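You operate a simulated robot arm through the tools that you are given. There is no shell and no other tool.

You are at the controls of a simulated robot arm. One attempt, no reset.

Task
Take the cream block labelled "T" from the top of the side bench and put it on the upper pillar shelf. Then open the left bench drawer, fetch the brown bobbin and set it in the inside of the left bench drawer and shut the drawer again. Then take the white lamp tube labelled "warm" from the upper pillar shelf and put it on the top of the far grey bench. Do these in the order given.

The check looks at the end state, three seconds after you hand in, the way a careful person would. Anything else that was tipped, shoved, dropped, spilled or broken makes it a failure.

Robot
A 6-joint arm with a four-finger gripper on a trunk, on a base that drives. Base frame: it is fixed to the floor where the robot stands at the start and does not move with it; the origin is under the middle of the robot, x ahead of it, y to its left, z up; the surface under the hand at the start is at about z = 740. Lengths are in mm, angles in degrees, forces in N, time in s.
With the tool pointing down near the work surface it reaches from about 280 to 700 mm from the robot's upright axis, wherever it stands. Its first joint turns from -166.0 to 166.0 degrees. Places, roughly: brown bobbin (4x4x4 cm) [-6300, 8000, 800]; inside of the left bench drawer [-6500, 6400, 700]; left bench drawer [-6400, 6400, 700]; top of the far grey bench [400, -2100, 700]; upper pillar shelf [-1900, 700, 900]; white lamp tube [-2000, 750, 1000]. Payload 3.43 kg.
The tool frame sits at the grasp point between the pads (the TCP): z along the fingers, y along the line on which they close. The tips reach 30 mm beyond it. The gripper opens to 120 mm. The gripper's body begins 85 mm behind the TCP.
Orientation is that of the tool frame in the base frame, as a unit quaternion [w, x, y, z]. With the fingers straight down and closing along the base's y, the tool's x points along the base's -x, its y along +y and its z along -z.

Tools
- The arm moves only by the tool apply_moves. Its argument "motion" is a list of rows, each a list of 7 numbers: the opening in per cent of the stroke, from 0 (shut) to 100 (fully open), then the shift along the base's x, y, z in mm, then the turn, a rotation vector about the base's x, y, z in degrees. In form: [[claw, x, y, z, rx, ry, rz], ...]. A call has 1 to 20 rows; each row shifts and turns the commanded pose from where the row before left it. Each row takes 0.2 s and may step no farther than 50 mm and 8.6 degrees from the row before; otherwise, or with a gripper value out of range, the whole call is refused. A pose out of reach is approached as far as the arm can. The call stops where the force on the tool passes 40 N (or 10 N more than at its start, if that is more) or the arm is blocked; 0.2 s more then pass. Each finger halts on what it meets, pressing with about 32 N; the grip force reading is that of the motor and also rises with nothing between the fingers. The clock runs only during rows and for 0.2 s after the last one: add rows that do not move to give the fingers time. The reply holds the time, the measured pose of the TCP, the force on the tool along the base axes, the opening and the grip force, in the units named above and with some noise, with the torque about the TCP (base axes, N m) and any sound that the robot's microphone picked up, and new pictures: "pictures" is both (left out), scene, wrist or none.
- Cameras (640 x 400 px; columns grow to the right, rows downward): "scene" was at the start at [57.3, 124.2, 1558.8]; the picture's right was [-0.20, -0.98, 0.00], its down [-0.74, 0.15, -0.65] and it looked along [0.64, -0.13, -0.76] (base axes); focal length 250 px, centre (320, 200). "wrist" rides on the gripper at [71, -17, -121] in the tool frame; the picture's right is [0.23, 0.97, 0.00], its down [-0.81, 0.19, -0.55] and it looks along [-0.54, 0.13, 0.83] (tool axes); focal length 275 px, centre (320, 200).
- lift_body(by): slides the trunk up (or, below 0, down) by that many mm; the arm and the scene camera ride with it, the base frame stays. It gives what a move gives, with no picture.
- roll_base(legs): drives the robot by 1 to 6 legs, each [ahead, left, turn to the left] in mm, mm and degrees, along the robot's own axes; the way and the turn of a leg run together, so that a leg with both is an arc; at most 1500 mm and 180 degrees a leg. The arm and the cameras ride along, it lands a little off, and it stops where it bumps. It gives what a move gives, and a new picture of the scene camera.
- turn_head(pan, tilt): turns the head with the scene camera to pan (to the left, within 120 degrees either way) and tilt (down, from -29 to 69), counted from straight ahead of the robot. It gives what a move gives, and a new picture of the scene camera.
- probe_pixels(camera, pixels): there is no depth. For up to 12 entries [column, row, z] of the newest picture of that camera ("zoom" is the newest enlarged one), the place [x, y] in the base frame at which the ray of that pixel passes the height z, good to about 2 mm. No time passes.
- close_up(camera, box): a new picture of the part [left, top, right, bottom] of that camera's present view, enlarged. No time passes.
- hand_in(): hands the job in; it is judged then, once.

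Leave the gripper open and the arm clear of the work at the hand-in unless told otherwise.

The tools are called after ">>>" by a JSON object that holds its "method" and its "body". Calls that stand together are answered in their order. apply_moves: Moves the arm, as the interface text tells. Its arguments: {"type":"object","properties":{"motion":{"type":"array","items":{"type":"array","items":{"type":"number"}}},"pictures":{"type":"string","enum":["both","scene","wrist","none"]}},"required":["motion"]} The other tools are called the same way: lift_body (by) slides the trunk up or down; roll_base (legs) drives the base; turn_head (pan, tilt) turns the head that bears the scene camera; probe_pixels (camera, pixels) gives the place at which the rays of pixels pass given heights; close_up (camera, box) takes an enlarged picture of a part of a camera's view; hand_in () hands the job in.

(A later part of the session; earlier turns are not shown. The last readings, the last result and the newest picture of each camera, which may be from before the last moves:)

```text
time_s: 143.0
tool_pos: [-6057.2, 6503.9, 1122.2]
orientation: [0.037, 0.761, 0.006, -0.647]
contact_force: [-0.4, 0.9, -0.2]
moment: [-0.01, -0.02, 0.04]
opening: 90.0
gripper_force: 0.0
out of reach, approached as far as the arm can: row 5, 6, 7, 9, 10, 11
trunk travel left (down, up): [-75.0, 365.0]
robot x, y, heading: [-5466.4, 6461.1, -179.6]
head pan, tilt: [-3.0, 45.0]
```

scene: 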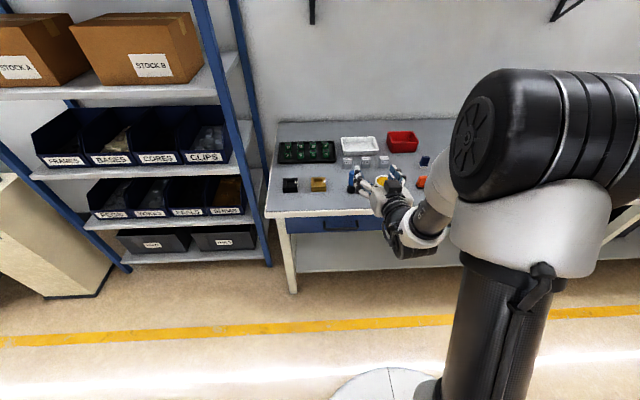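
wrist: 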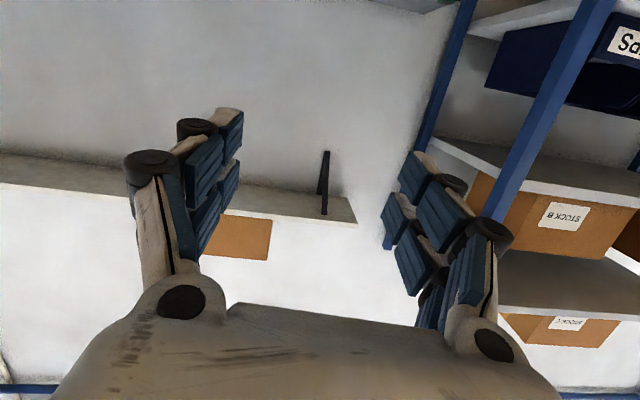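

The tool is nearly horizontal, but near the limit of reach with the elbow folded at this height. I move it down in front of the bench (TCP x ≈ -6070, tips ≈ -6100, bench edge ≈ -6235) in steps to about z 800 and check the pose.

>>> {"method": "apply_moves", "body": {"motion": [[75, 0, 0, -45, 0, 0, 0], [75, 0, 0, -45, 0, 0, 0], [75, 0, 0, -45, 0, 0, 0], [75, 0, 0, -45, 0, 0, 0], [75, 0, 0, -45, 0, 0, 0], [75, 0, 0, -45, 0, 0, 0], [75, 0, 0, 0, 0, 0, 0]], "pictures": "both"}}

```text
time_s: 144.6
tool_pos: [-6143.6, 6520.7, 913.5]
orientation: [0.057, 0.763, -0.009, -0.644]
contact_force: [-0.9, 0.3, -0.2]
moment: [0.0, 0.0, -0.01]
opening: 90.0
gripper_force: 0.1
out of reach, approached as far as the arm can: row 1, 2, 3, 4, 5, 6
trunk travel left (down, up): [-75.0, 365.0]
robot x, y, heading: [-5464.6, 6459.2, -179.5]
head pan, tilt: [-3.0, 45.0]
```

scene: 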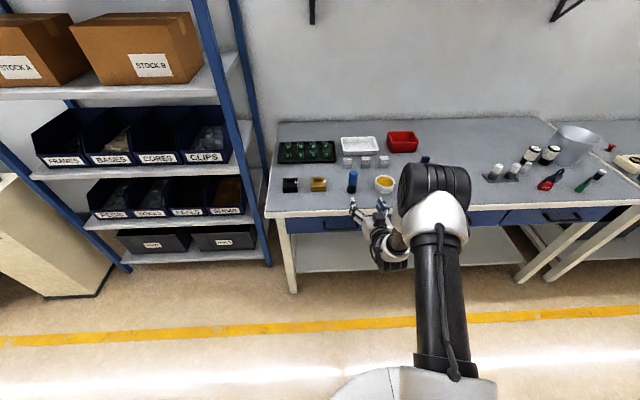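
wrist: 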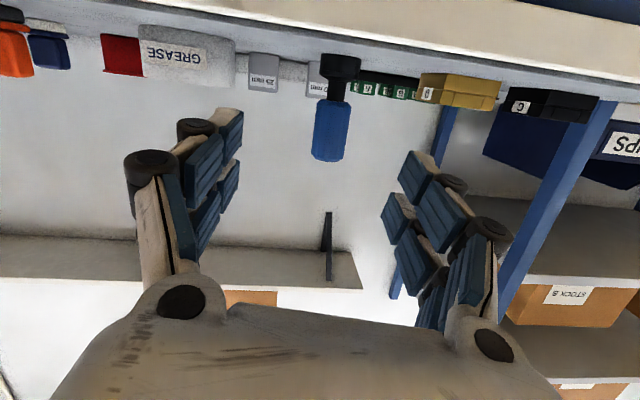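

At this height the wrist can't hold the pose so close to the trunk (it drifted outward to x -6143, z 913). I back the base away 300 mm to get free air, then find a workable forward-pointing pose farther from the axis.

>>> {"method": "roll_base", "body": {"legs": [[-300, 0, 0]]}}

>>> {"method": "apply_moves", "body": {"motion": [[75, -40, 0, -40, 0, 0, 0], [75, -40, 0, -40, 0, 0, 0], [75, 0, 0, -40, 0, 0, 0], [75, 0, 0, -40, 0, 0, 0], [75, 0, 0, 0, 0, 0, 0]], "pictures": "scene"}}

```text
time_s: 146.6
tool_pos: [-5847.6, 6522.3, 913.1]
orientation: [0.057, 0.764, -0.01, -0.643]
contact_force: [1.1, -0.7, 0.2]
moment: [0.02, 0.0, -0.03]
opening: 90.2
gripper_force: 0.1
trunk travel left (down, up): [-75.0, 365.0]
robot x, y, heading: [-5169.6, 6459.2, -179.8]
head pan, tilt: [-3.0, 45.0]
```

scene: 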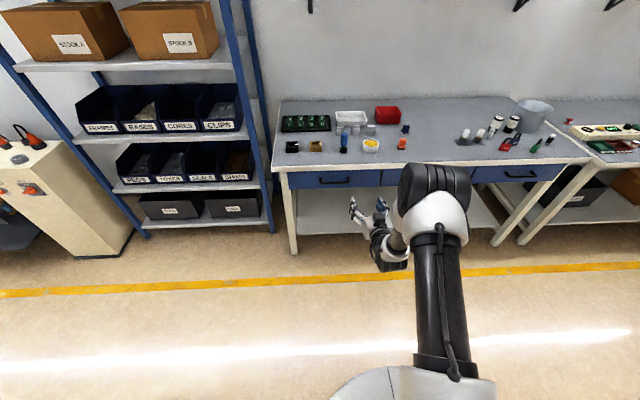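

```text
refused: row 1 steps farther than a row can; nothing moved
```

The step was a bit too long (56 mm). I use smaller steps: 35 mm forward and 35 mm down per row.

>>> {"method": "apply_moves", "body": {"motion": [[75, -35, 0, -30, 0, 0, 0], [75, -35, 0, -30, 0, 0, 0], [75, -35, 0, -30, 0, 0, 0], [75, 0, 0, 0, 0, 0, 0]], "pictures": "scene"}}

```text
time_s: 147.6
tool_pos: [-5949.3, 6523.1, 820.9]
orientation: [0.06, 0.764, -0.007, -0.642]
contact_force: [0.7, 0.4, 0.1]
moment: [0.02, 0.0, -0.01]
opening: 89.6
gripper_force: 0.0
trunk travel left (down, up): [-75.0, 365.0]
robot x, y, heading: [-5175.4, 6461.8, -179.9]
head pan, tilt: [-3.0, 45.0]
```

scene: 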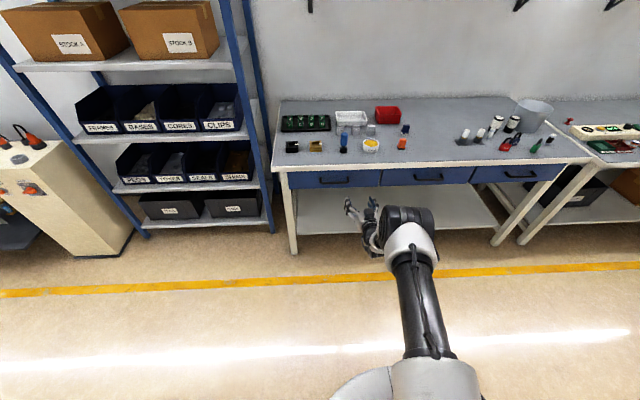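

No reach warning now: at 777 mm from the axis the forward pose works. I go down to z ≈ 700 here in free air to test it.

>>> {"method": "apply_moves", "body": {"motion": [[75, 0, 0, -40, 0, 0, 0], [75, 0, 0, -40, 0, 0, 0], [75, 0, 0, -40, 0, 0, 0], [75, 0, 0, 0, 0, 0, 0]], "pictures": "scene"}}

```text
time_s: 148.6
tool_pos: [-5953.0, 6523.9, 701.9]
orientation: [0.057, 0.764, -0.01, -0.643]
contact_force: [0.2, 0.5, 0.6]
moment: [0.0, 0.02, 0.0]
opening: 90.1
gripper_force: 0.1
trunk travel left (down, up): [-75.0, 365.0]
robot x, y, heading: [-5173.8, 6463.5, -179.6]
head pan, tilt: [-3.0, 45.0]
```

scene: 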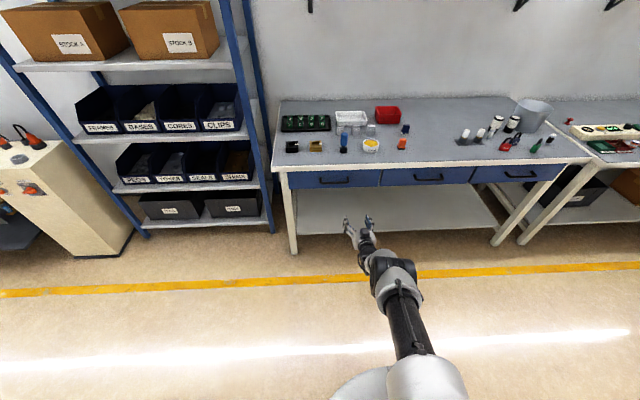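

The pose holds at z 702. Now I level the pitch (+9.7° about y), take out the yaw (-4.3°), then roll the hand -84° about x so that the fingers close vertically, and shift toward y ≈ 6455.

>>> {"method": "apply_moves", "body": {"motion": [[75, 0, 0, 0, 0, 4.8, -2.1], [75, 0, 0, 0, 0, 4.8, -2.2], [75, 0, -10, 0, -8.4, 0, 0], [75, 0, -10, 0, -8.4, 0, 0], [75, 0, -10, 0, -8.4, 0, 0], [75, 0, -10, 0, -8.4, 0, 0], [75, 0, -10, 0, -8.4, 0, 0], [75, 0, -10, 0, -8.4, 0, 0], [75, 0, -10, 0, -8.4, 0, 0], [75, 0, 0, 0, -8.4, 0, 0], [75, 0, 0, 0, -8.4, 0, 0], [75, 0, 0, 0, -8.4, 0, 0], [75, 0, 0, 0, 0, 0, 0]], "pictures": "both"}}

```text
time_s: 151.4
tool_pos: [-6009.7, 6488.9, 786.2]
orientation: [0.517, 0.53, -0.453, -0.498]
contact_force: [-0.4, -0.5, -0.6]
moment: [-0.01, 0.01, 0.05]
opening: 89.9
gripper_force: 0.0
out of reach, approached as far as the arm can: row 1, 2, 6, 7, 8, 9, 12
trunk travel left (down, up): [-75.0, 365.0]
robot x, y, heading: [-5172.8, 6460.9, -179.4]
head pan, tilt: [-3.0, 45.0]
```

scene: 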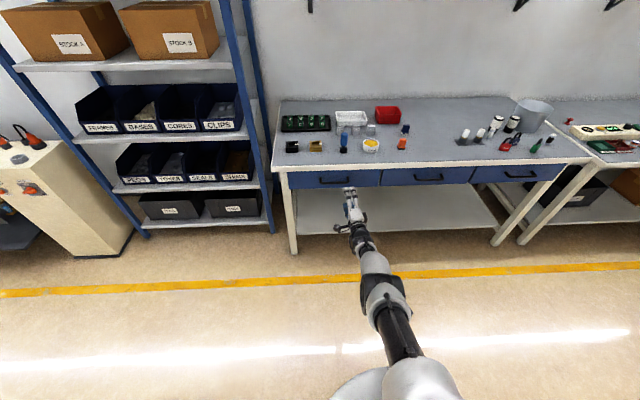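
wrist: 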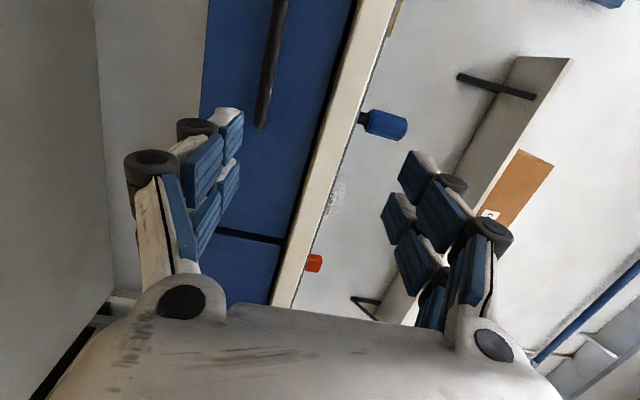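

The fingers now close vertically and point at the bench, but the hand stopped at z 786 (limit for a fully level tool). In the wrist view the handle bar is at (270,60) on the blue drawer front. I probe the handle in both views to find its height.

>>> {"method": "probe_pixels", "body": {"camera": "wrist", "pixels": [[262, 120, 690], [262, 120, 700], [262, 120, 710], [262, 120, 720], [275, 40, 700], [275, 40, 710], [215, 60, 640], [215, 60, 660], [335, 60, 740], [330, 60, 745], [380, 60, 780]]}}

>>> {"method": "close_up", "body": {"camera": "scene", "box": [270, 140, 400, 230]}}

>>> {"method": "close_up", "body": {"camera": "wrist", "box": [180, 0, 440, 170]}}

```text
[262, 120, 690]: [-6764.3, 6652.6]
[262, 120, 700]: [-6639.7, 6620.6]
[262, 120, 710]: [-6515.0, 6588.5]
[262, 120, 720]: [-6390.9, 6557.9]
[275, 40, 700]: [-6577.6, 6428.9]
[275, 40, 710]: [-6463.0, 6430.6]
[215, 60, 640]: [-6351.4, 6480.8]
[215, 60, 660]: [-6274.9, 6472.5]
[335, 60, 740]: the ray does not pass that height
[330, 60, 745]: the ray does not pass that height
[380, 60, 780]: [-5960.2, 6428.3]
```

```text
4.44 times, centred on (335, 185) of scene
```

zoom: 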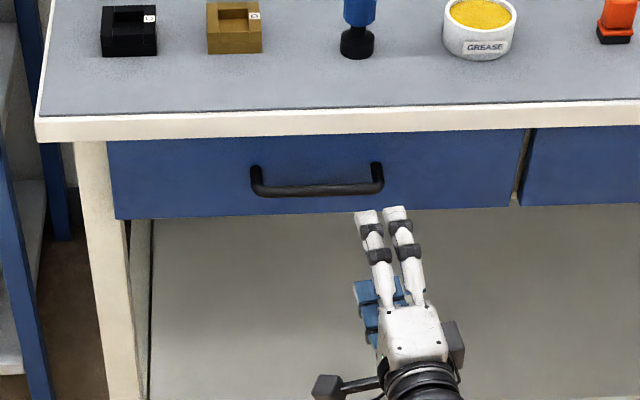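

```text
2.35 times, centred on (310, 85) of wrist
```

zoom: 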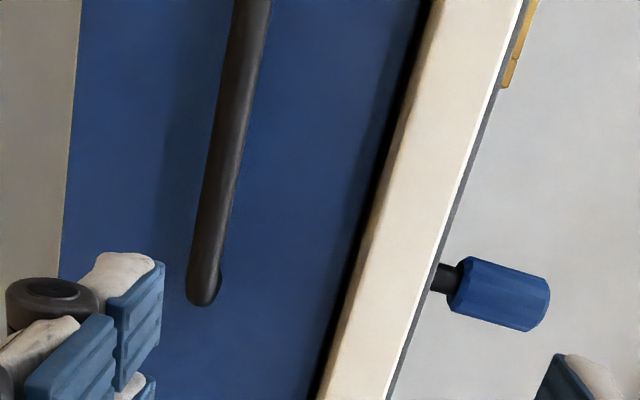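

The handle is a U-shaped bar along y with two posts. From the wrist view its bar height would be about z 733 if it is at x ≈ -6205. I cross-check with the scene view.

>>> {"method": "probe_pixels", "body": {"camera": "scene", "pixels": [[334.5, 182.7, 733], [334.5, 182.7, 725], [320, 182.7, 733], [349, 182, 733], [320.5, 178.5, 740], [272, 166.5, 795], [289, 189, 670], [379, 186, 670], [289, 172, 770]]}}

>>> {"method": "probe_pixels", "body": {"camera": "zoom", "pixels": [[205, 290, 733], [250, 20, 733], [70, 150, 670], [75, 60, 670], [360, 250, 765], [420, 30, 765]]}}

```text
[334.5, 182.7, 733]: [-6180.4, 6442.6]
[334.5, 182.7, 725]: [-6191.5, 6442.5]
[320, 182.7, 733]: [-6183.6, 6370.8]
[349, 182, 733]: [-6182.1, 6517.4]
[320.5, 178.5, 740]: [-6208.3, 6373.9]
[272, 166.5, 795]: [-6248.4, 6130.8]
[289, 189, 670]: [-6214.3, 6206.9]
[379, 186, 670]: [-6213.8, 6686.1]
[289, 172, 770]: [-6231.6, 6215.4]
```

```text
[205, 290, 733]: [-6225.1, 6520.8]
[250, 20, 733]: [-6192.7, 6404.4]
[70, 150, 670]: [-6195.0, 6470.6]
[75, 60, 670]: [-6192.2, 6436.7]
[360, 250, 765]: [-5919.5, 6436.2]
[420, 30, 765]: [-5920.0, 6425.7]
```

Both views put the bar at about x -6190, z 730, y 6371–6517 (middle 6444), the drawer front at x ≈ -6218. Lowering the trunk makes the level pose easier at that height, so I slide the trunk down 70 mm; the hand is in free air.

>>> {"method": "lift_body", "body": {"by": -70}}

>>> {"method": "apply_moves", "body": {"motion": [[75, 0, -10, 4, 0, 0, -2.0], [75, 0, -10, 4, 0, 0, -2.0], [75, 0, -10, 4, 0, 0, -1.5], [75, 0, -10, 4, 0, 0, 0], [75, 0, 0, 0, 0, 0, 0]], "pictures": "both"}}

```text
time_s: 152.5
tool_pos: [-6011.5, 6489.1, 717.0]
orientation: [0.517, 0.529, -0.452, -0.498]
contact_force: [0.4, -0.2, -0.5]
moment: [0.0, -0.01, -0.01]
opening: 89.9
gripper_force: 0.0
trunk travel left (down, up): [-5.0, 435.0]
robot x, y, heading: [-5170.8, 6458.8, -179.8]
head pan, tilt: [-3.0, 45.0]
```

```text
time_s: 153.7
tool_pos: [-6010.1, 6489.8, 715.1]
orientation: [0.517, 0.53, -0.452, -0.498]
contact_force: [-0.9, -0.2, -0.2]
moment: [0.0, 0.0, 0.04]
opening: 90.1
gripper_force: 0.1
out of reach, approached as far as the arm can: row 1, 2, 3, 4
trunk travel left (down, up): [-5.0, 435.0]
robot x, y, heading: [-5170.3, 6461.0, -179.6]
head pan, tilt: [-3.0, 45.0]
```

scene: 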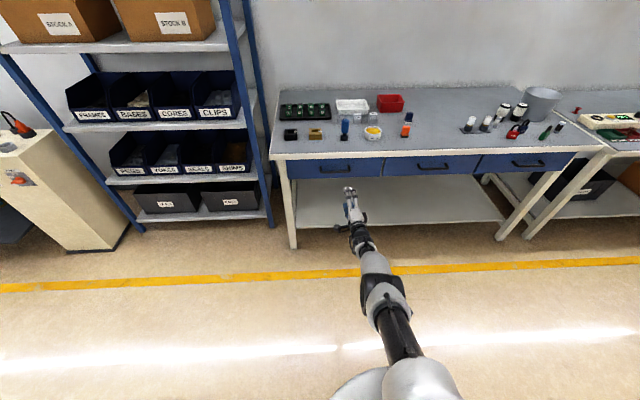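
wrist: 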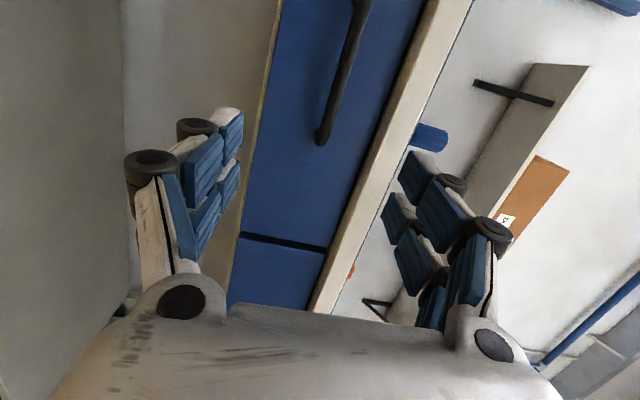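

The hand didn't move: this pose is at a limit of the arm. I test in free air which way is free: first pull it back 60 mm toward the robot.

>>> {"method": "apply_moves", "body": {"motion": [[75, 20, 0, 0, 0, 0, 0], [75, 20, 0, 0, 0, 0, 0], [75, 20, 0, 0, 0, 0, 0], [75, 0, 0, 0, 0, 0, 0]], "pictures": "none"}}

```text
time_s: 154.7
tool_pos: [-6010.7, 6489.6, 716.3]
orientation: [0.517, 0.53, -0.451, -0.498]
contact_force: [1.1, 1.4, -0.5]
moment: [-0.06, -0.01, 0.03]
opening: 90.0
gripper_force: 0.1
out of reach, approached as far as the arm can: row 1, 2, 3
trunk travel left (down, up): [-5.0, 435.0]
robot x, y, heading: [-5167.8, 6459.7, -179.9]
head pan, tilt: [-3.0, 45.0]
```

Backward is blocked (inner limit). I test forward and slightly down, still 100+ mm clear of the drawer.

>>> {"method": "apply_moves", "body": {"motion": [[75, -20, 0, 0, 0, 0, 0], [75, -20, 0, 0, 0, 0, 0], [75, 0, 0, 0, 0, 0, 0]], "pictures": "none"}}

```text
time_s: 155.5
tool_pos: [-6010.5, 6489.0, 716.1]
orientation: [0.517, 0.53, -0.452, -0.497]
contact_force: [0.0, -0.2, 0.5]
moment: [0.0, -0.02, 0.0]
opening: 89.9
gripper_force: 0.0
out of reach, approached as far as the arm can: row 1, 2
trunk travel left (down, up): [-5.0, 435.0]
robot x, y, heading: [-5171.3, 6459.2, -179.8]
head pan, tilt: [-3.0, 45.0]
```

Both ways are blocked, so a wrist joint seems to be at its stop. I test whether rolling back (+8° about x) frees it.

>>> {"method": "apply_moves", "body": {"motion": [[75, 0, 0, 0, 8, 0, 0], [75, 0, 0, 0, 8, 0, 0], [75, 0, 0, 0, 0, 0, 0]], "pictures": "none"}}

>>> {"method": "apply_moves", "body": {"motion": [[75, 10, 0, 0, 0, 0, 0], [75, 10, 0, 0, 0, 0, 0], [75, 0, 0, 0, 0, 0, 0]], "pictures": "none"}}

```text
time_s: 156.3
tool_pos: [-6034.1, 6492.1, 749.0]
orientation: [0.431, 0.59, -0.385, -0.564]
contact_force: [-0.9, -0.3, -0.2]
moment: [0.01, -0.02, 0.02]
opening: 89.7
gripper_force: 0.0
out of reach, approached as far as the arm can: row 1
trunk travel left (down, up): [-5.0, 435.0]
robot x, y, heading: [-5172.9, 6463.3, -179.8]
head pan, tilt: [-3.0, 45.0]
```

```text
time_s: 157.1
tool_pos: [-6034.3, 6492.4, 749.3]
orientation: [0.433, 0.59, -0.384, -0.563]
contact_force: [0.0, 0.1, 0.4]
moment: [0.0, 0.0, 0.01]
opening: 90.0
gripper_force: 0.0
out of reach, approached as far as the arm can: row 1, 2
trunk travel left (down, up): [-5.0, 435.0]
robot x, y, heading: [-5175.9, 6460.3, -179.9]
head pan, tilt: [-3.0, 45.0]
```

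Still at a stop with the tool fully level. A tool tilted about 15–20° downward worked before, so I pitch it down by 15° and see whether it moves freely again.

>>> {"method": "apply_moves", "body": {"motion": [[75, 0, 0, 0, 0, -7.5, 0], [75, 0, 0, 0, 0, -7.5, 0], [75, 0, 0, 0, 0, 0, 0]], "pictures": "none"}}

>>> {"method": "apply_moves", "body": {"motion": [[75, 20, 0, 0, 0, 0, 0], [75, 20, 0, 0, 0, 0, 0], [75, 0, 0, 0, 0, 0, 0]], "pictures": "scene"}}

```text
time_s: 157.9
tool_pos: [-6033.3, 6492.9, 700.5]
orientation: [0.379, 0.658, -0.437, -0.482]
contact_force: [0.0, 0.3, -0.3]
moment: [0.0, 0.02, 0.01]
opening: 90.0
gripper_force: 0.0
out of reach, approached as far as the arm can: row 1, 2
trunk travel left (down, up): [-5.0, 435.0]
robot x, y, heading: [-5169.4, 6459.6, -179.9]
head pan, tilt: [-3.0, 45.0]
```

```text
time_s: 158.7
tool_pos: [-6032.6, 6495.6, 697.9]
orientation: [0.378, 0.659, -0.438, -0.481]
contact_force: [-0.6, 0.4, -0.4]
moment: [0.02, 0.03, 0.01]
opening: 90.0
gripper_force: 0.0
out of reach, approached as far as the arm can: row 1, 2
trunk travel left (down, up): [-5.0, 435.0]
robot x, y, heading: [-5170.4, 6460.5, -179.9]
head pan, tilt: [-3.0, 45.0]
```

scene: 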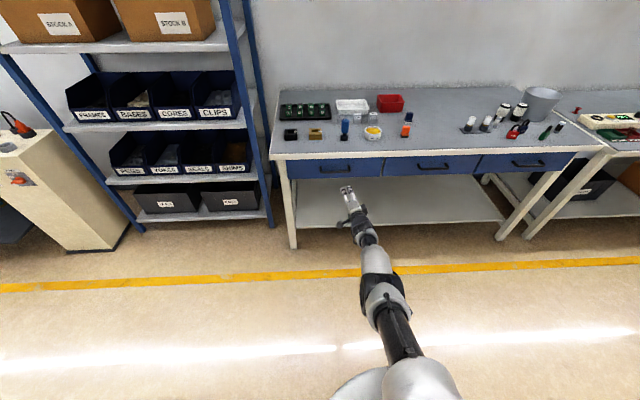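

The arm has worked itself into a stretched corner. I bring it back to a comfortable folded pose (tool pitching back to straight down, nearer and higher) with one chained move in free air.

>>> {"method": "apply_moves", "body": {"motion": [[75, 30, 0, 30, 0, -7.5, 0], [75, 30, 0, 30, 0, -7.5, 0], [75, 30, 0, 30, 0, -7.5, 0], [75, 30, 0, 30, 0, -7.5, 0], [75, 30, 0, 30, 0, -7.5, 0], [75, 30, 0, 30, 0, -7.5, 0], [75, 30, 0, 30, 0, -7.5, 0], [75, 30, 0, 30, 0, -7.5, 0], [75, 30, 0, 30, 0, -7.5, 0], [75, 30, 0, 30, 0, -7.5, 0], [75, 30, 0, 0, 0, 0, 0], [75, 0, 0, 0, 0, 0, 0]], "pictures": "both"}}

```text
time_s: 161.3
tool_pos: [-5777.9, 6500.4, 802.5]
orientation: [0.034, 0.816, -0.577, 0.019]
contact_force: [0.8, 0.0, 0.1]
moment: [-0.02, 0.01, 0.02]
opening: 90.0
gripper_force: 0.1
out of reach, approached as far as the arm can: row 1, 2, 3, 4
trunk travel left (down, up): [-5.0, 435.0]
robot x, y, heading: [-5170.7, 6462.9, -179.8]
head pan, tilt: [-3.0, 45.0]
```

scene: 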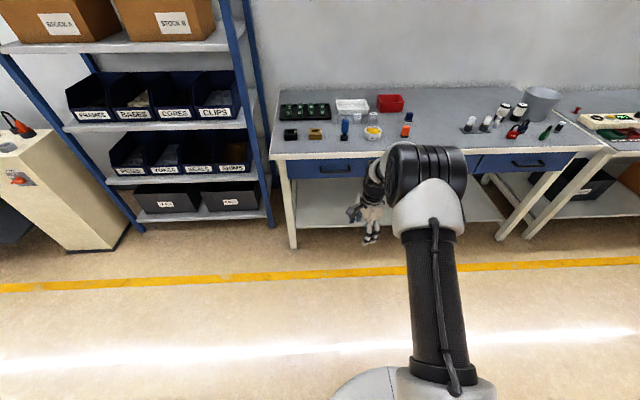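
wrist: 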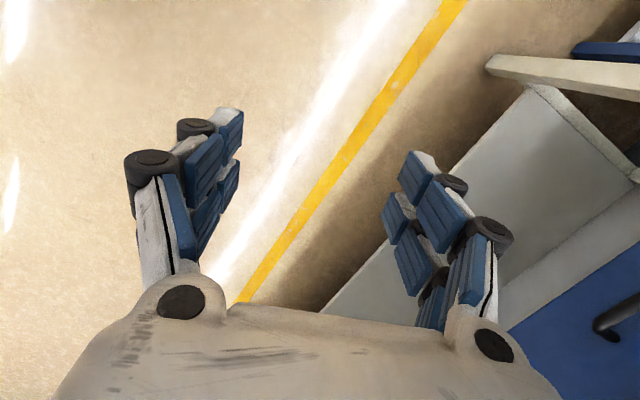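

The arm is back in a comfortable pose at (-5778,6500,802), tool down. Now I first finish the yaw (-19.5°, so the fingers close along x) and then pitch up only to about 45° in free air, watching for reach warnings.

>>> {"method": "apply_moves", "body": {"motion": [[75, 0, -10, 0, 0, 0, -6.5], [75, 0, -10, 0, 0, 0, -6.5], [75, 0, -10, 0, 0, 0, -6.5], [75, -10, 0, -5, -4, 8, 0], [75, -10, 0, -5, 0, 8, 0], [75, -10, 0, -5, 0, 8, 0], [75, -10, 0, -5, 0, 8, 0], [75, -10, 0, -5, 0, 8, 0], [75, -10, 0, -5, 0, 8, 0], [75, 0, 0, 0, 0, 0, 0]], "pictures": "both"}}

```text
refused: row 4 steps farther than a row can; nothing moved
```

One row combined too much turn. I split the small levelling (+4° about x) into its own row.

>>> {"method": "apply_moves", "body": {"motion": [[75, 0, -10, 0, 4.4, 0, 0], [75, 0, -10, 0, 0, 0, -6.5], [75, 0, -10, 0, 0, 0, -6.5], [75, 0, 0, 0, 0, 0, -6.5], [75, -10, 0, -5, 0, 8, 0], [75, -10, 0, -5, 0, 8, 0], [75, -10, 0, -5, 0, 8, 0], [75, -10, 0, -5, 0, 8, 0], [75, -10, 0, -5, 0, 8, 0], [75, -10, 0, -5, 0, 8, 0], [75, 0, 0, 0, 0, 0, 0]], "pictures": "both"}}

```text
time_s: 163.7
tool_pos: [-5839.1, 6469.8, 772.3]
orientation: [-0.29, -0.643, 0.646, 0.291]
contact_force: [-0.9, -0.2, -0.1]
moment: [0.02, 0.0, 0.04]
opening: 89.9
gripper_force: 0.2
trunk travel left (down, up): [-5.0, 435.0]
robot x, y, heading: [-5172.6, 6457.2, -179.8]
head pan, tilt: [-3.0, 45.0]
```

scene: 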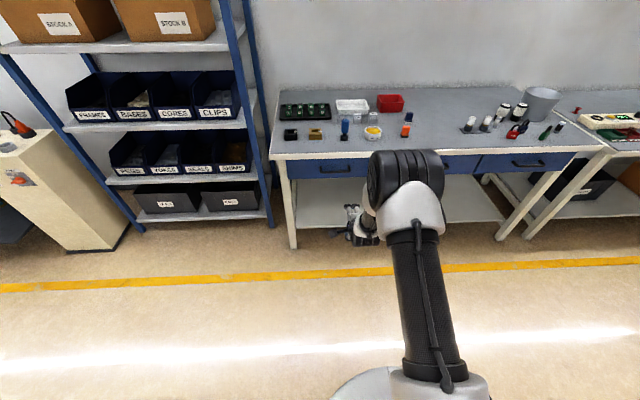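
wrist: 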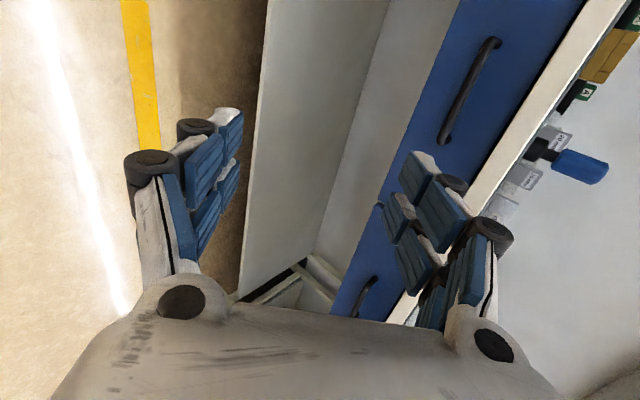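

At a 48.6° pitch it works with no warning, and the wrist view shows the handle at (470,90). I pitch further by 16° to about 65°.

>>> {"method": "apply_moves", "body": {"motion": [[75, -10, 0, 0, 0, 8, 0], [75, -10, 0, 0, 0, 8, 0], [75, 0, 0, 0, 0, 0, 0]], "pictures": "wrist"}}

```text
time_s: 164.5
tool_pos: [-5859.4, 6470.6, 771.6]
orientation: [-0.376, -0.598, 0.598, 0.379]
contact_force: [-0.7, 0.0, -0.1]
moment: [0.0, -0.02, 0.0]
opening: 90.2
gripper_force: 0.1
trunk travel left (down, up): [-5.0, 435.0]
robot x, y, heading: [-5171.2, 6461.1, -179.7]
head pan, tilt: [-3.0, 45.0]
```

wrist: 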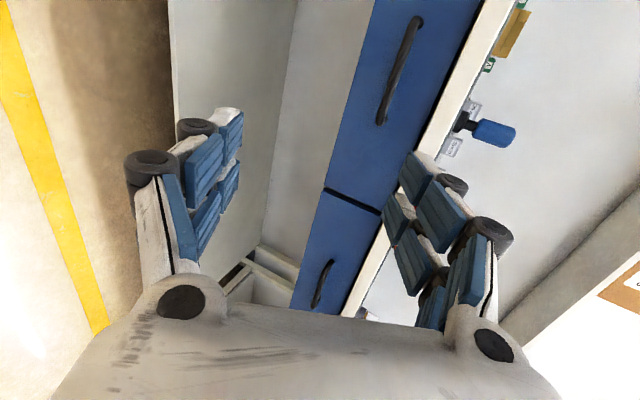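

Works at 65°. I add another 16° (to about 81°).

>>> {"method": "apply_moves", "body": {"motion": [[75, -10, 0, 0, 0, 8, 0], [75, -10, 0, 0, 0, 8, 0], [75, 0, 0, 0, 0, 0, 0]], "pictures": "both"}}

```text
time_s: 165.3
tool_pos: [-5878.8, 6470.1, 771.9]
orientation: [-0.457, -0.538, 0.54, 0.459]
contact_force: [-0.7, 1.0, 0.3]
moment: [0.01, 0.0, -0.02]
opening: 90.0
gripper_force: 0.0
trunk travel left (down, up): [-5.0, 435.0]
robot x, y, heading: [-5174.6, 6459.2, -179.9]
head pan, tilt: [-3.0, 45.0]
```

scene: 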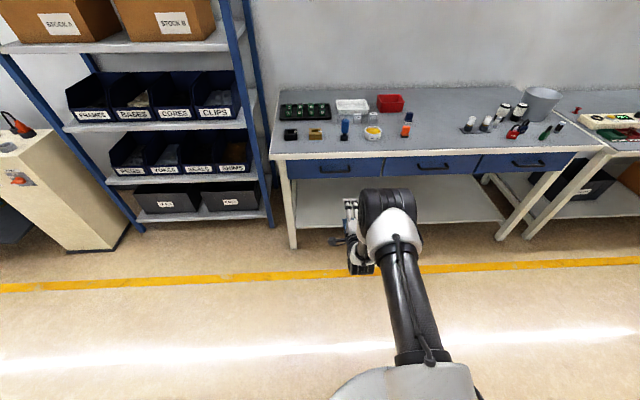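
wrist: 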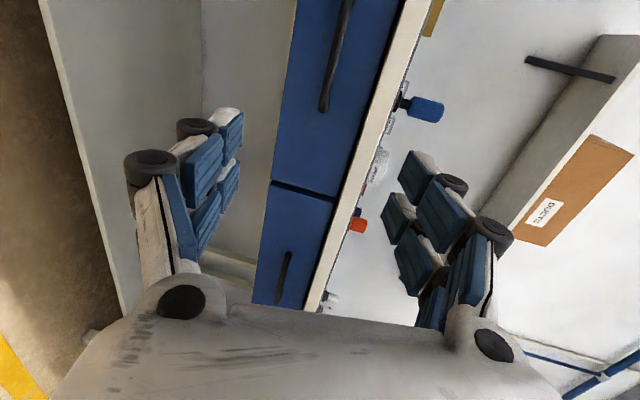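

Works at 81° too: yaw first, then pitch is the right order. I add the last 8° and lower toward the handle's height, z ≈ 732.

>>> {"method": "apply_moves", "body": {"motion": [[75, 0, 0, -20, 0, 8, 0], [75, 0, 0, -20, 0, 0.8, 0], [75, 0, 0, 0, 0, 0, 0]], "pictures": "wrist"}}

```text
time_s: 166.1
tool_pos: [-5878.5, 6470.3, 733.6]
orientation: [-0.496, -0.502, 0.504, 0.498]
contact_force: [-0.8, 0.1, -0.5]
moment: [0.0, 0.02, -0.02]
opening: 90.0
gripper_force: 0.1
trunk travel left (down, up): [-5.0, 435.0]
robot x, y, heading: [-5169.5, 6462.2, -179.6]
head pan, tilt: [-3.0, 45.0]
```

wrist: 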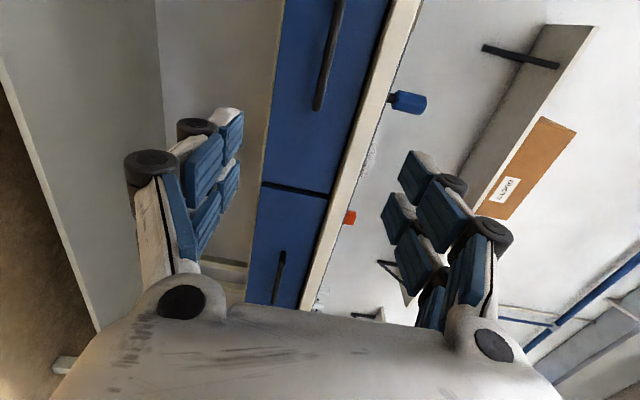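

The hand is level at (-5878,6470,734) with room to spare. Now I drive the base 210 mm ahead; the tips then end near x -6118, about 70 mm short of the bar.

>>> {"method": "roll_base", "body": {"legs": [[210, 0, 0]]}}

>>> {"method": "close_up", "body": {"camera": "wrist", "box": [150, 0, 470, 200]}}

>>> {"method": "close_up", "body": {"camera": "scene", "box": [240, 150, 440, 290]}}

```text
time_s: 167.8
tool_pos: [-6087.1, 6465.0, 733.2]
orientation: [0.498, 0.503, -0.503, -0.496]
contact_force: [0.5, 0.2, 0.0]
moment: [0.01, 0.0, 0.0]
opening: 90.1
gripper_force: 0.0
trunk travel left (down, up): [-5.0, 435.0]
robot x, y, heading: [-5378.0, 6458.0, -179.5]
head pan, tilt: [-3.0, 45.0]
```

scene: 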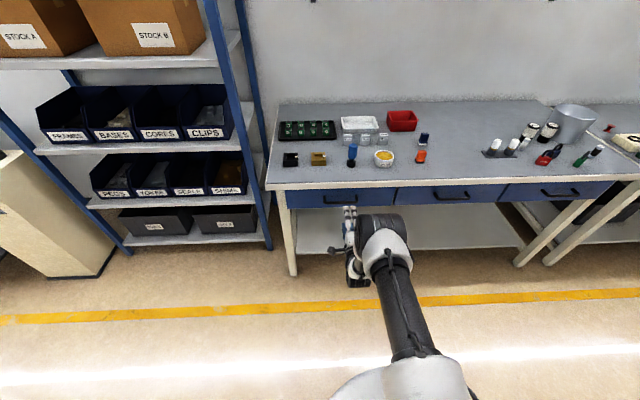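

```text
2.00 times, centred on (310, 100) of wrist
```

zoom: 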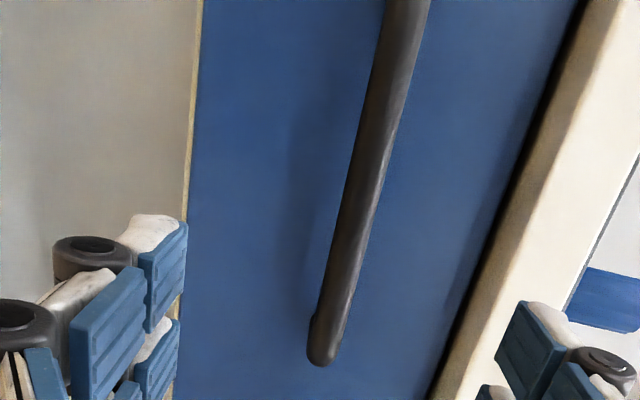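

```text
2.86 times, centred on (340, 220) of scene
```

zoom: 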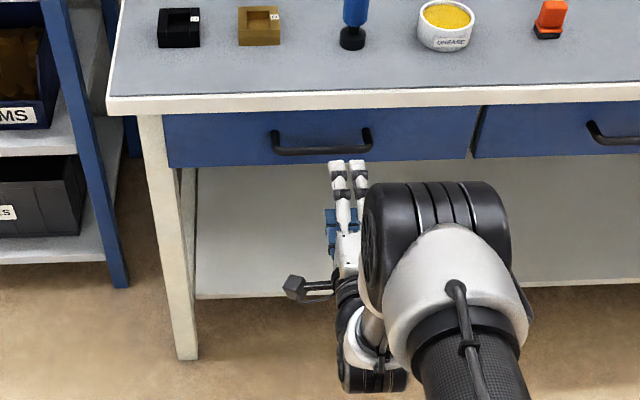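

I probe the bar's centre line in the enlarged wrist view at a few heights, plus the scene view, to fix the bar's height.

>>> {"method": "probe_pixels", "body": {"camera": "scene", "pixels": [[335, 202.5, 730], [335, 202.5, 720], [324.5, 203, 730], [368, 200, 730], [279.5, 189.5, 790], [297, 207, 670], [503, 205, 670]]}}

>>> {"method": "close_up", "body": {"camera": "wrist", "box": [150, 0, 470, 200]}}

>>> {"method": "probe_pixels", "body": {"camera": "zoom", "pixels": [[328, 340, 725], [328, 340, 730], [328, 340, 735], [365, 190, 725], [365, 190, 730], [365, 190, 735], [405, 20, 730], [405, 20, 735], [190, 200, 670], [190, 200, 675], [560, 80, 760], [560, 80, 770]]}}

```text
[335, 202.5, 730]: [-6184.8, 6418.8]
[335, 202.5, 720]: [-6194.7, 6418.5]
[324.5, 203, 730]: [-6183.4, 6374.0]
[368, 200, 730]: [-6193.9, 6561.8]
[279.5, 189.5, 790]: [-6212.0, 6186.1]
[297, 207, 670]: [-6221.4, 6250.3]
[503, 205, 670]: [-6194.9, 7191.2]
```

```text
2.00 times, centred on (310, 100) of wrist
```

zoom: 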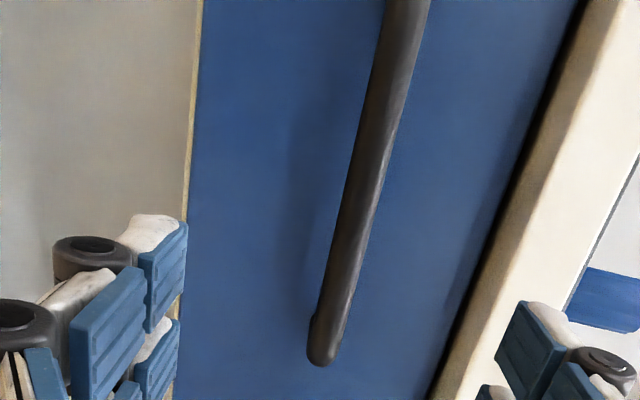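

```text
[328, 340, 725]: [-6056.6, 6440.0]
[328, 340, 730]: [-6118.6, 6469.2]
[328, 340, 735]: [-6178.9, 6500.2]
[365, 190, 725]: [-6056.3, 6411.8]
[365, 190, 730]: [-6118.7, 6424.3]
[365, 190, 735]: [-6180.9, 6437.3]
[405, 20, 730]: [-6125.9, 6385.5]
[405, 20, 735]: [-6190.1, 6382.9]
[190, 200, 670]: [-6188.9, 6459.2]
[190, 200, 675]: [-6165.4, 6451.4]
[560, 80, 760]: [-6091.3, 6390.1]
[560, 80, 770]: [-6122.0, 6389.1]
```

Both views agree on the bar: x ≈ -6182, z ≈ 735, ending at y ≈ 6505. The TCP is at z 733. I narrow the opening to 48 mm and move forward 90 mm and 25 mm sideways so the bar sits between the pads.

>>> {"method": "apply_moves", "body": {"motion": [[40, 0, -12, 1, 0, 0, 0], [40, 0, -12, 1, 0, 0, 0], [40, 0, 0, 0, 0, 0, 0], [40, -25, 0, 0, 0, 0, 0], [40, -25, 0, 0, 0, 0, 0], [40, -15, 0, 0, 0, 0, 0], [40, 0, 0, 0, 0, 0, 0]], "pictures": "both"}}

>>> {"method": "close_up", "body": {"camera": "wrist", "box": [150, 0, 470, 200]}}

```text
time_s: 169.3
tool_pos: [-6152.7, 6442.1, 736.2]
orientation: [-0.498, -0.503, 0.503, 0.496]
contact_force: [-1.3, -0.5, -0.3]
moment: [-0.03, 0.01, 0.0]
opening: 47.7
gripper_force: 0.0
trunk travel left (down, up): [-5.0, 435.0]
robot x, y, heading: [-5380.0, 6460.1, -179.4]
head pan, tilt: [-3.0, 45.0]
```

scene: 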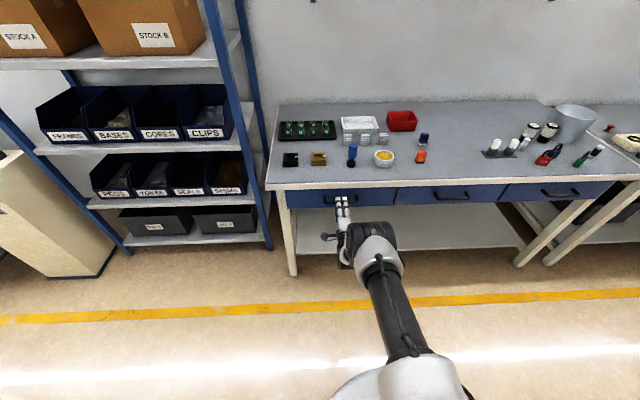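
wrist: 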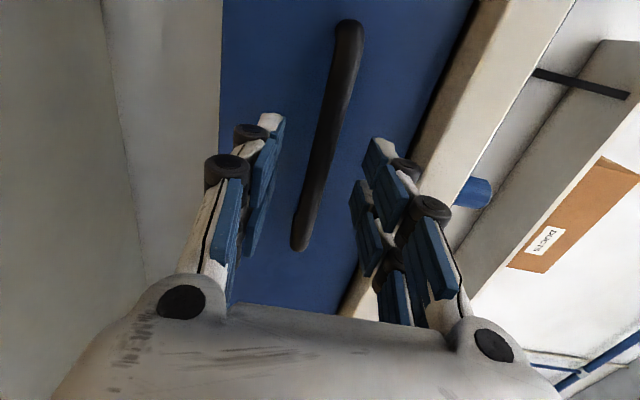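

```text
2.00 times, centred on (310, 100) of wrist
```

zoom: 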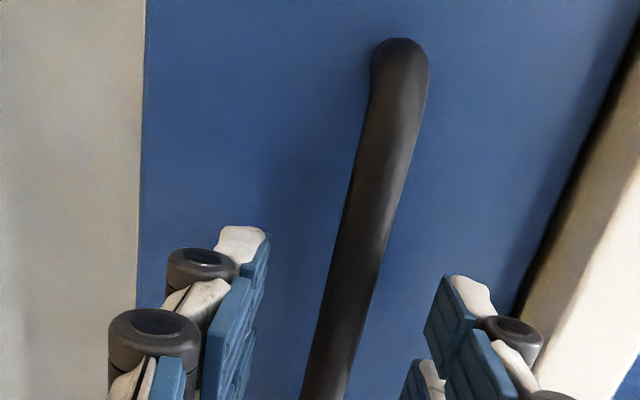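

The bar lies between the two finger tips, roughly centred. I move forward 24 mm more (tips to x ≈ -6207) and then close on it.

>>> {"method": "apply_moves", "body": {"motion": [[40, -12, 0, 0, 0, 0, 0], [40, -12, 0, 0, 0, 0, 0], [40, 0, 0, 0, 0, 0, 0]], "pictures": "wrist"}}

>>> {"method": "apply_moves", "body": {"motion": [[5, 0, 0, 0, 0, 0, 0], [5, 0, 0, 0, 0, 0, 0], [5, 0, 0, 0, 0, 0, 0], [5, 0, 0, 0, 0, 0, 0]], "pictures": "wrist"}}

```text
time_s: 170.2
tool_pos: [-6177.3, 6442.2, 736.3]
orientation: [-0.498, -0.503, 0.503, 0.496]
contact_force: [0.3, 0.0, -0.7]
moment: [-0.01, -0.02, 0.04]
opening: 47.8
gripper_force: 0.0
trunk travel left (down, up): [-5.0, 435.0]
robot x, y, heading: [-5381.5, 6461.7, -179.8]
head pan, tilt: [-3.0, 45.0]
```

wrist: 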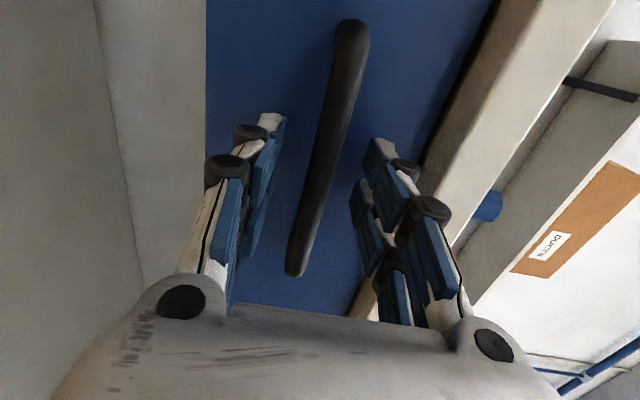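

```text
time_s: 171.2
tool_pos: [-6175.4, 6442.2, 735.5]
orientation: [-0.497, -0.504, 0.504, 0.495]
contact_force: [2.0, -0.6, -4.8]
moment: [0.17, -0.02, -0.01]
opening: 13.1
gripper_force: 39.2
trunk travel left (down, up): [-5.0, 435.0]
robot x, y, heading: [-5381.2, 6456.4, -179.6]
head pan, tilt: [-3.0, 45.0]
```

wrist: 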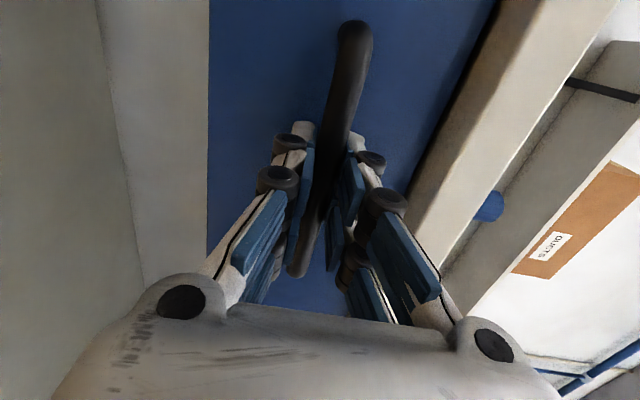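

The bar is gripped (13 mm, 39 N). I pull the drawer gently toward the robot (+x), first 45 mm.

>>> {"method": "apply_moves", "body": {"motion": [[5, 10, 0, 0, 0, 0, 0], [5, 15, 0, 0, 0, 0, 0], [5, 20, 0, 0, 0, 0, 0], [5, 0, 0, 0, 0, 0, 0]], "pictures": "both"}}

```text
time_s: 172.2
tool_pos: [-6131.0, 6441.4, 734.9]
orientation: [0.497, 0.505, -0.504, -0.495]
contact_force: [1.6, 3.3, -9.0]
moment: [0.27, 0.0, 0.5]
opening: 13.0
gripper_force: 45.0
trunk travel left (down, up): [-5.0, 435.0]
robot x, y, heading: [-5379.5, 6457.1, -179.2]
head pan, tilt: [-3.0, 45.0]
```

scene: 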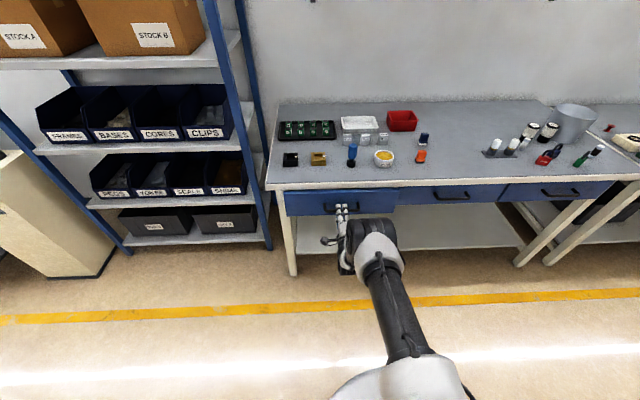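
wrist: 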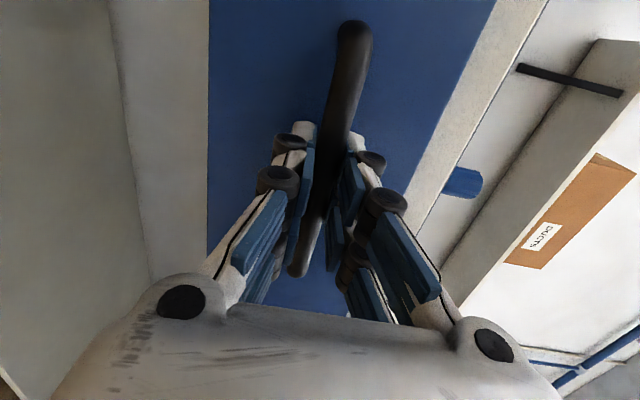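

The drawer slides open with small forces. I keep pulling 150 mm more, easing 1 mm down.

>>> {"method": "apply_moves", "body": {"motion": [[5, 20, 0, -1, 0, 0, 0], [5, 25, 0, 0, 0, 0, 0], [5, 25, 0, 0, 0, 0, 0], [5, 25, 0, 0, 0, 0, 0], [5, 25, 0, 0, 0, 0, 0], [5, 25, 0, 0, 0, 0, 0], [5, 0, 0, 0, 0, 0, 0]], "pictures": "both"}}

```text
time_s: 173.8
tool_pos: [-5985.7, 6442.2, 734.7]
orientation: [0.499, 0.503, -0.502, -0.495]
contact_force: [0.1, -5.8, 2.6]
moment: [0.19, 0.01, -0.52]
opening: 12.8
gripper_force: 45.1
trunk travel left (down, up): [-5.0, 435.0]
robot x, y, heading: [-5378.7, 6456.5, -179.0]
head pan, tilt: [-3.0, 45.0]
```

scene: 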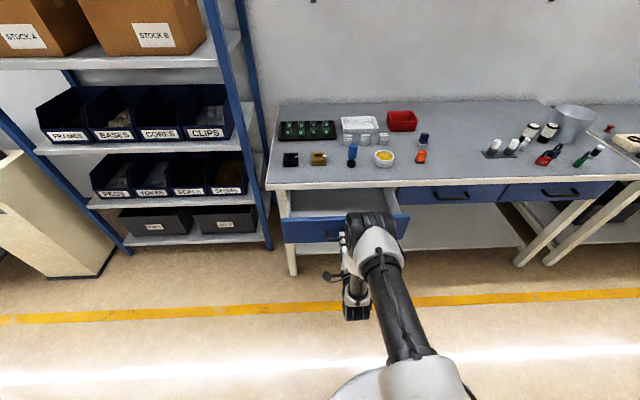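
wrist: 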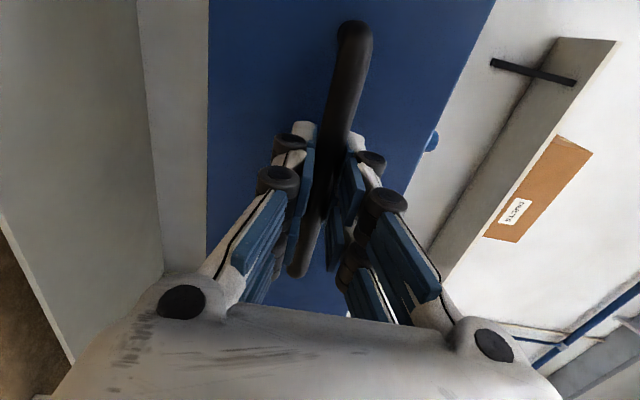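

Opened about 190 mm. I pull another 50 mm.

>>> {"method": "apply_moves", "body": {"motion": [[5, 20, 0, 0, 0, 0, 0], [5, 20, 0, 0, 0, 0, 0], [5, 10, 0, 0, 0, 0, 0], [5, 0, 0, 0, 0, 0, 0]], "pictures": "scene"}}

>>> {"method": "close_up", "body": {"camera": "scene", "box": [250, 150, 450, 290]}}

```text
time_s: 174.8
tool_pos: [-5936.0, 6442.1, 734.9]
orientation: [0.498, 0.503, -0.502, -0.496]
contact_force: [-0.4, -4.3, 3.7]
moment: [0.11, 0.09, -0.37]
opening: 13.0
gripper_force: 45.1
trunk travel left (down, up): [-5.0, 435.0]
robot x, y, heading: [-5380.7, 6458.2, -179.8]
head pan, tilt: [-3.0, 45.0]
```

scene: 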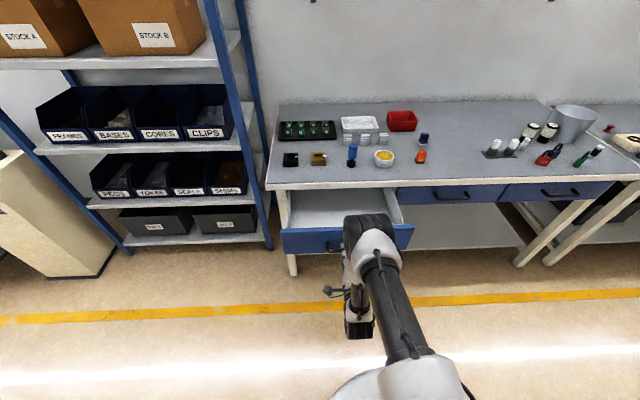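

```text
2.86 times, centred on (350, 220) of scene
```

zoom: 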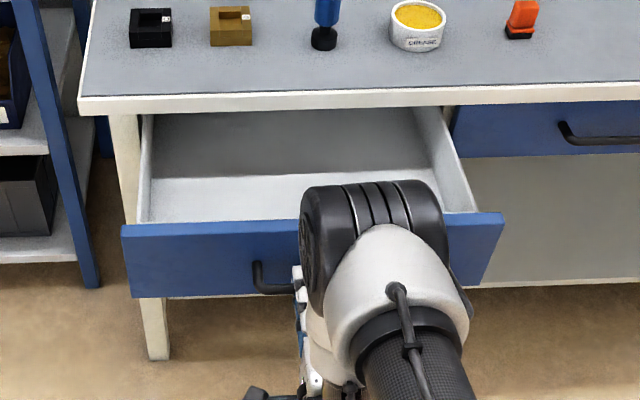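

The drawer is open by 240 mm and empty inside. I open the fingers around the bar, then back the base straight away.

>>> {"method": "apply_moves", "body": {"motion": [[40, 0, 0, 0, 0, 0, 0], [40, 0, 0, 0, 0, 0, 0], [40, 0, 0, 0, 0, 0, 0], [40, 0, 0, 0, 0, 0, 0]], "pictures": "wrist"}}

```text
time_s: 175.8
tool_pos: [-5936.1, 6442.5, 735.5]
orientation: [-0.498, -0.503, 0.503, 0.496]
contact_force: [0.2, 0.1, -0.3]
moment: [-0.05, -0.03, 0.03]
opening: 48.0
gripper_force: 0.0
trunk travel left (down, up): [-5.0, 435.0]
robot x, y, heading: [-5378.4, 6460.3, -179.7]
head pan, tilt: [-3.0, 45.0]
```

wrist: 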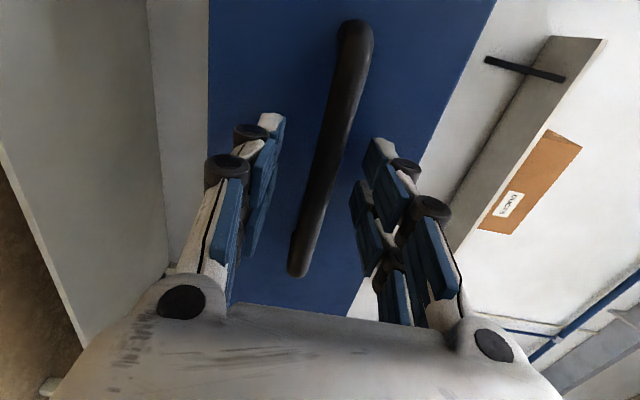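

The fingers are clear above and below the bar. I drive the base straight back 250 mm.

>>> {"method": "roll_base", "body": {"legs": [[-250, 0, 0]]}}

```text
time_s: 177.6
tool_pos: [-5684.9, 6442.5, 734.3]
orientation: [0.499, 0.504, -0.502, -0.495]
contact_force: [-0.4, -0.5, 0.6]
moment: [-0.02, -0.02, 0.02]
opening: 48.1
gripper_force: 0.1
trunk travel left (down, up): [-5.0, 435.0]
robot x, y, heading: [-5128.8, 6462.9, -179.3]
head pan, tilt: [-3.0, 45.0]
```

scene: 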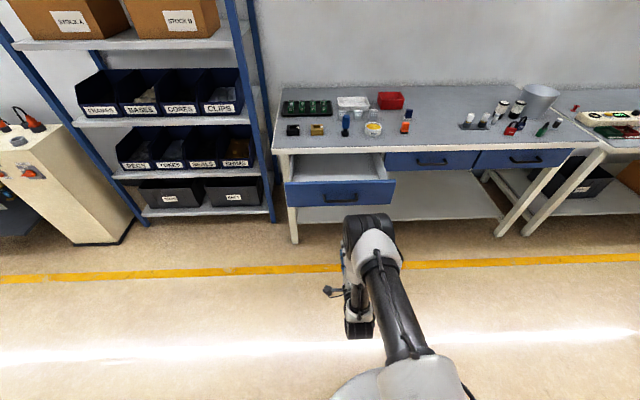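

Now I pitch the tool back to straight down while raising it, in free air.

>>> {"method": "apply_moves", "body": {"motion": [[40, 0, 0, 20, 0, -8.2, 0], [40, 0, 0, 20, 0, -8.2, 0], [40, 0, 0, 20, 0, -8.2, 0], [40, 0, 0, 20, 0, -8.2, 0], [40, 0, 0, 20, 0, -8.2, 0], [40, 0, 0, 20, 0, -8.2, 0], [40, 0, 0, 20, 0, -8.2, 0], [40, 0, 0, 20, 0, -8.2, 0], [40, 0, 0, 20, 0, -8.2, 0], [40, 0, 0, 20, 0, -8.2, 0], [40, 0, 0, 20, 0, -8.0, 0], [40, 0, 0, 0, 0, 0, 0]], "pictures": "scene"}}

```text
time_s: 180.2
tool_pos: [-5685.9, 6443.1, 954.0]
orientation: [0.003, -0.707, 0.708, -0.008]
contact_force: [-0.7, -0.2, 0.5]
moment: [0.04, -0.02, -0.04]
opening: 47.9
gripper_force: 0.0
trunk travel left (down, up): [-5.0, 435.0]
robot x, y, heading: [-5129.8, 6460.7, -179.2]
head pan, tilt: [-3.0, 45.0]
```

scene: 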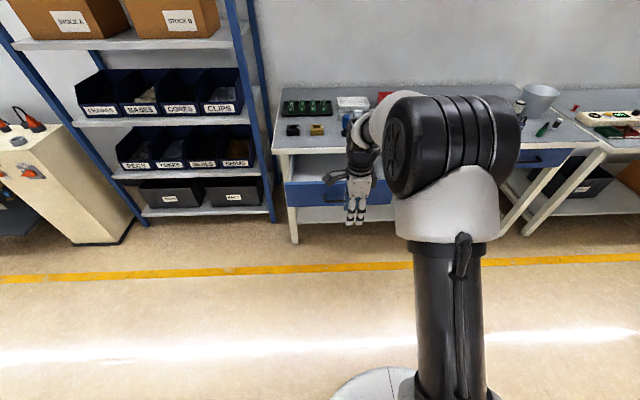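

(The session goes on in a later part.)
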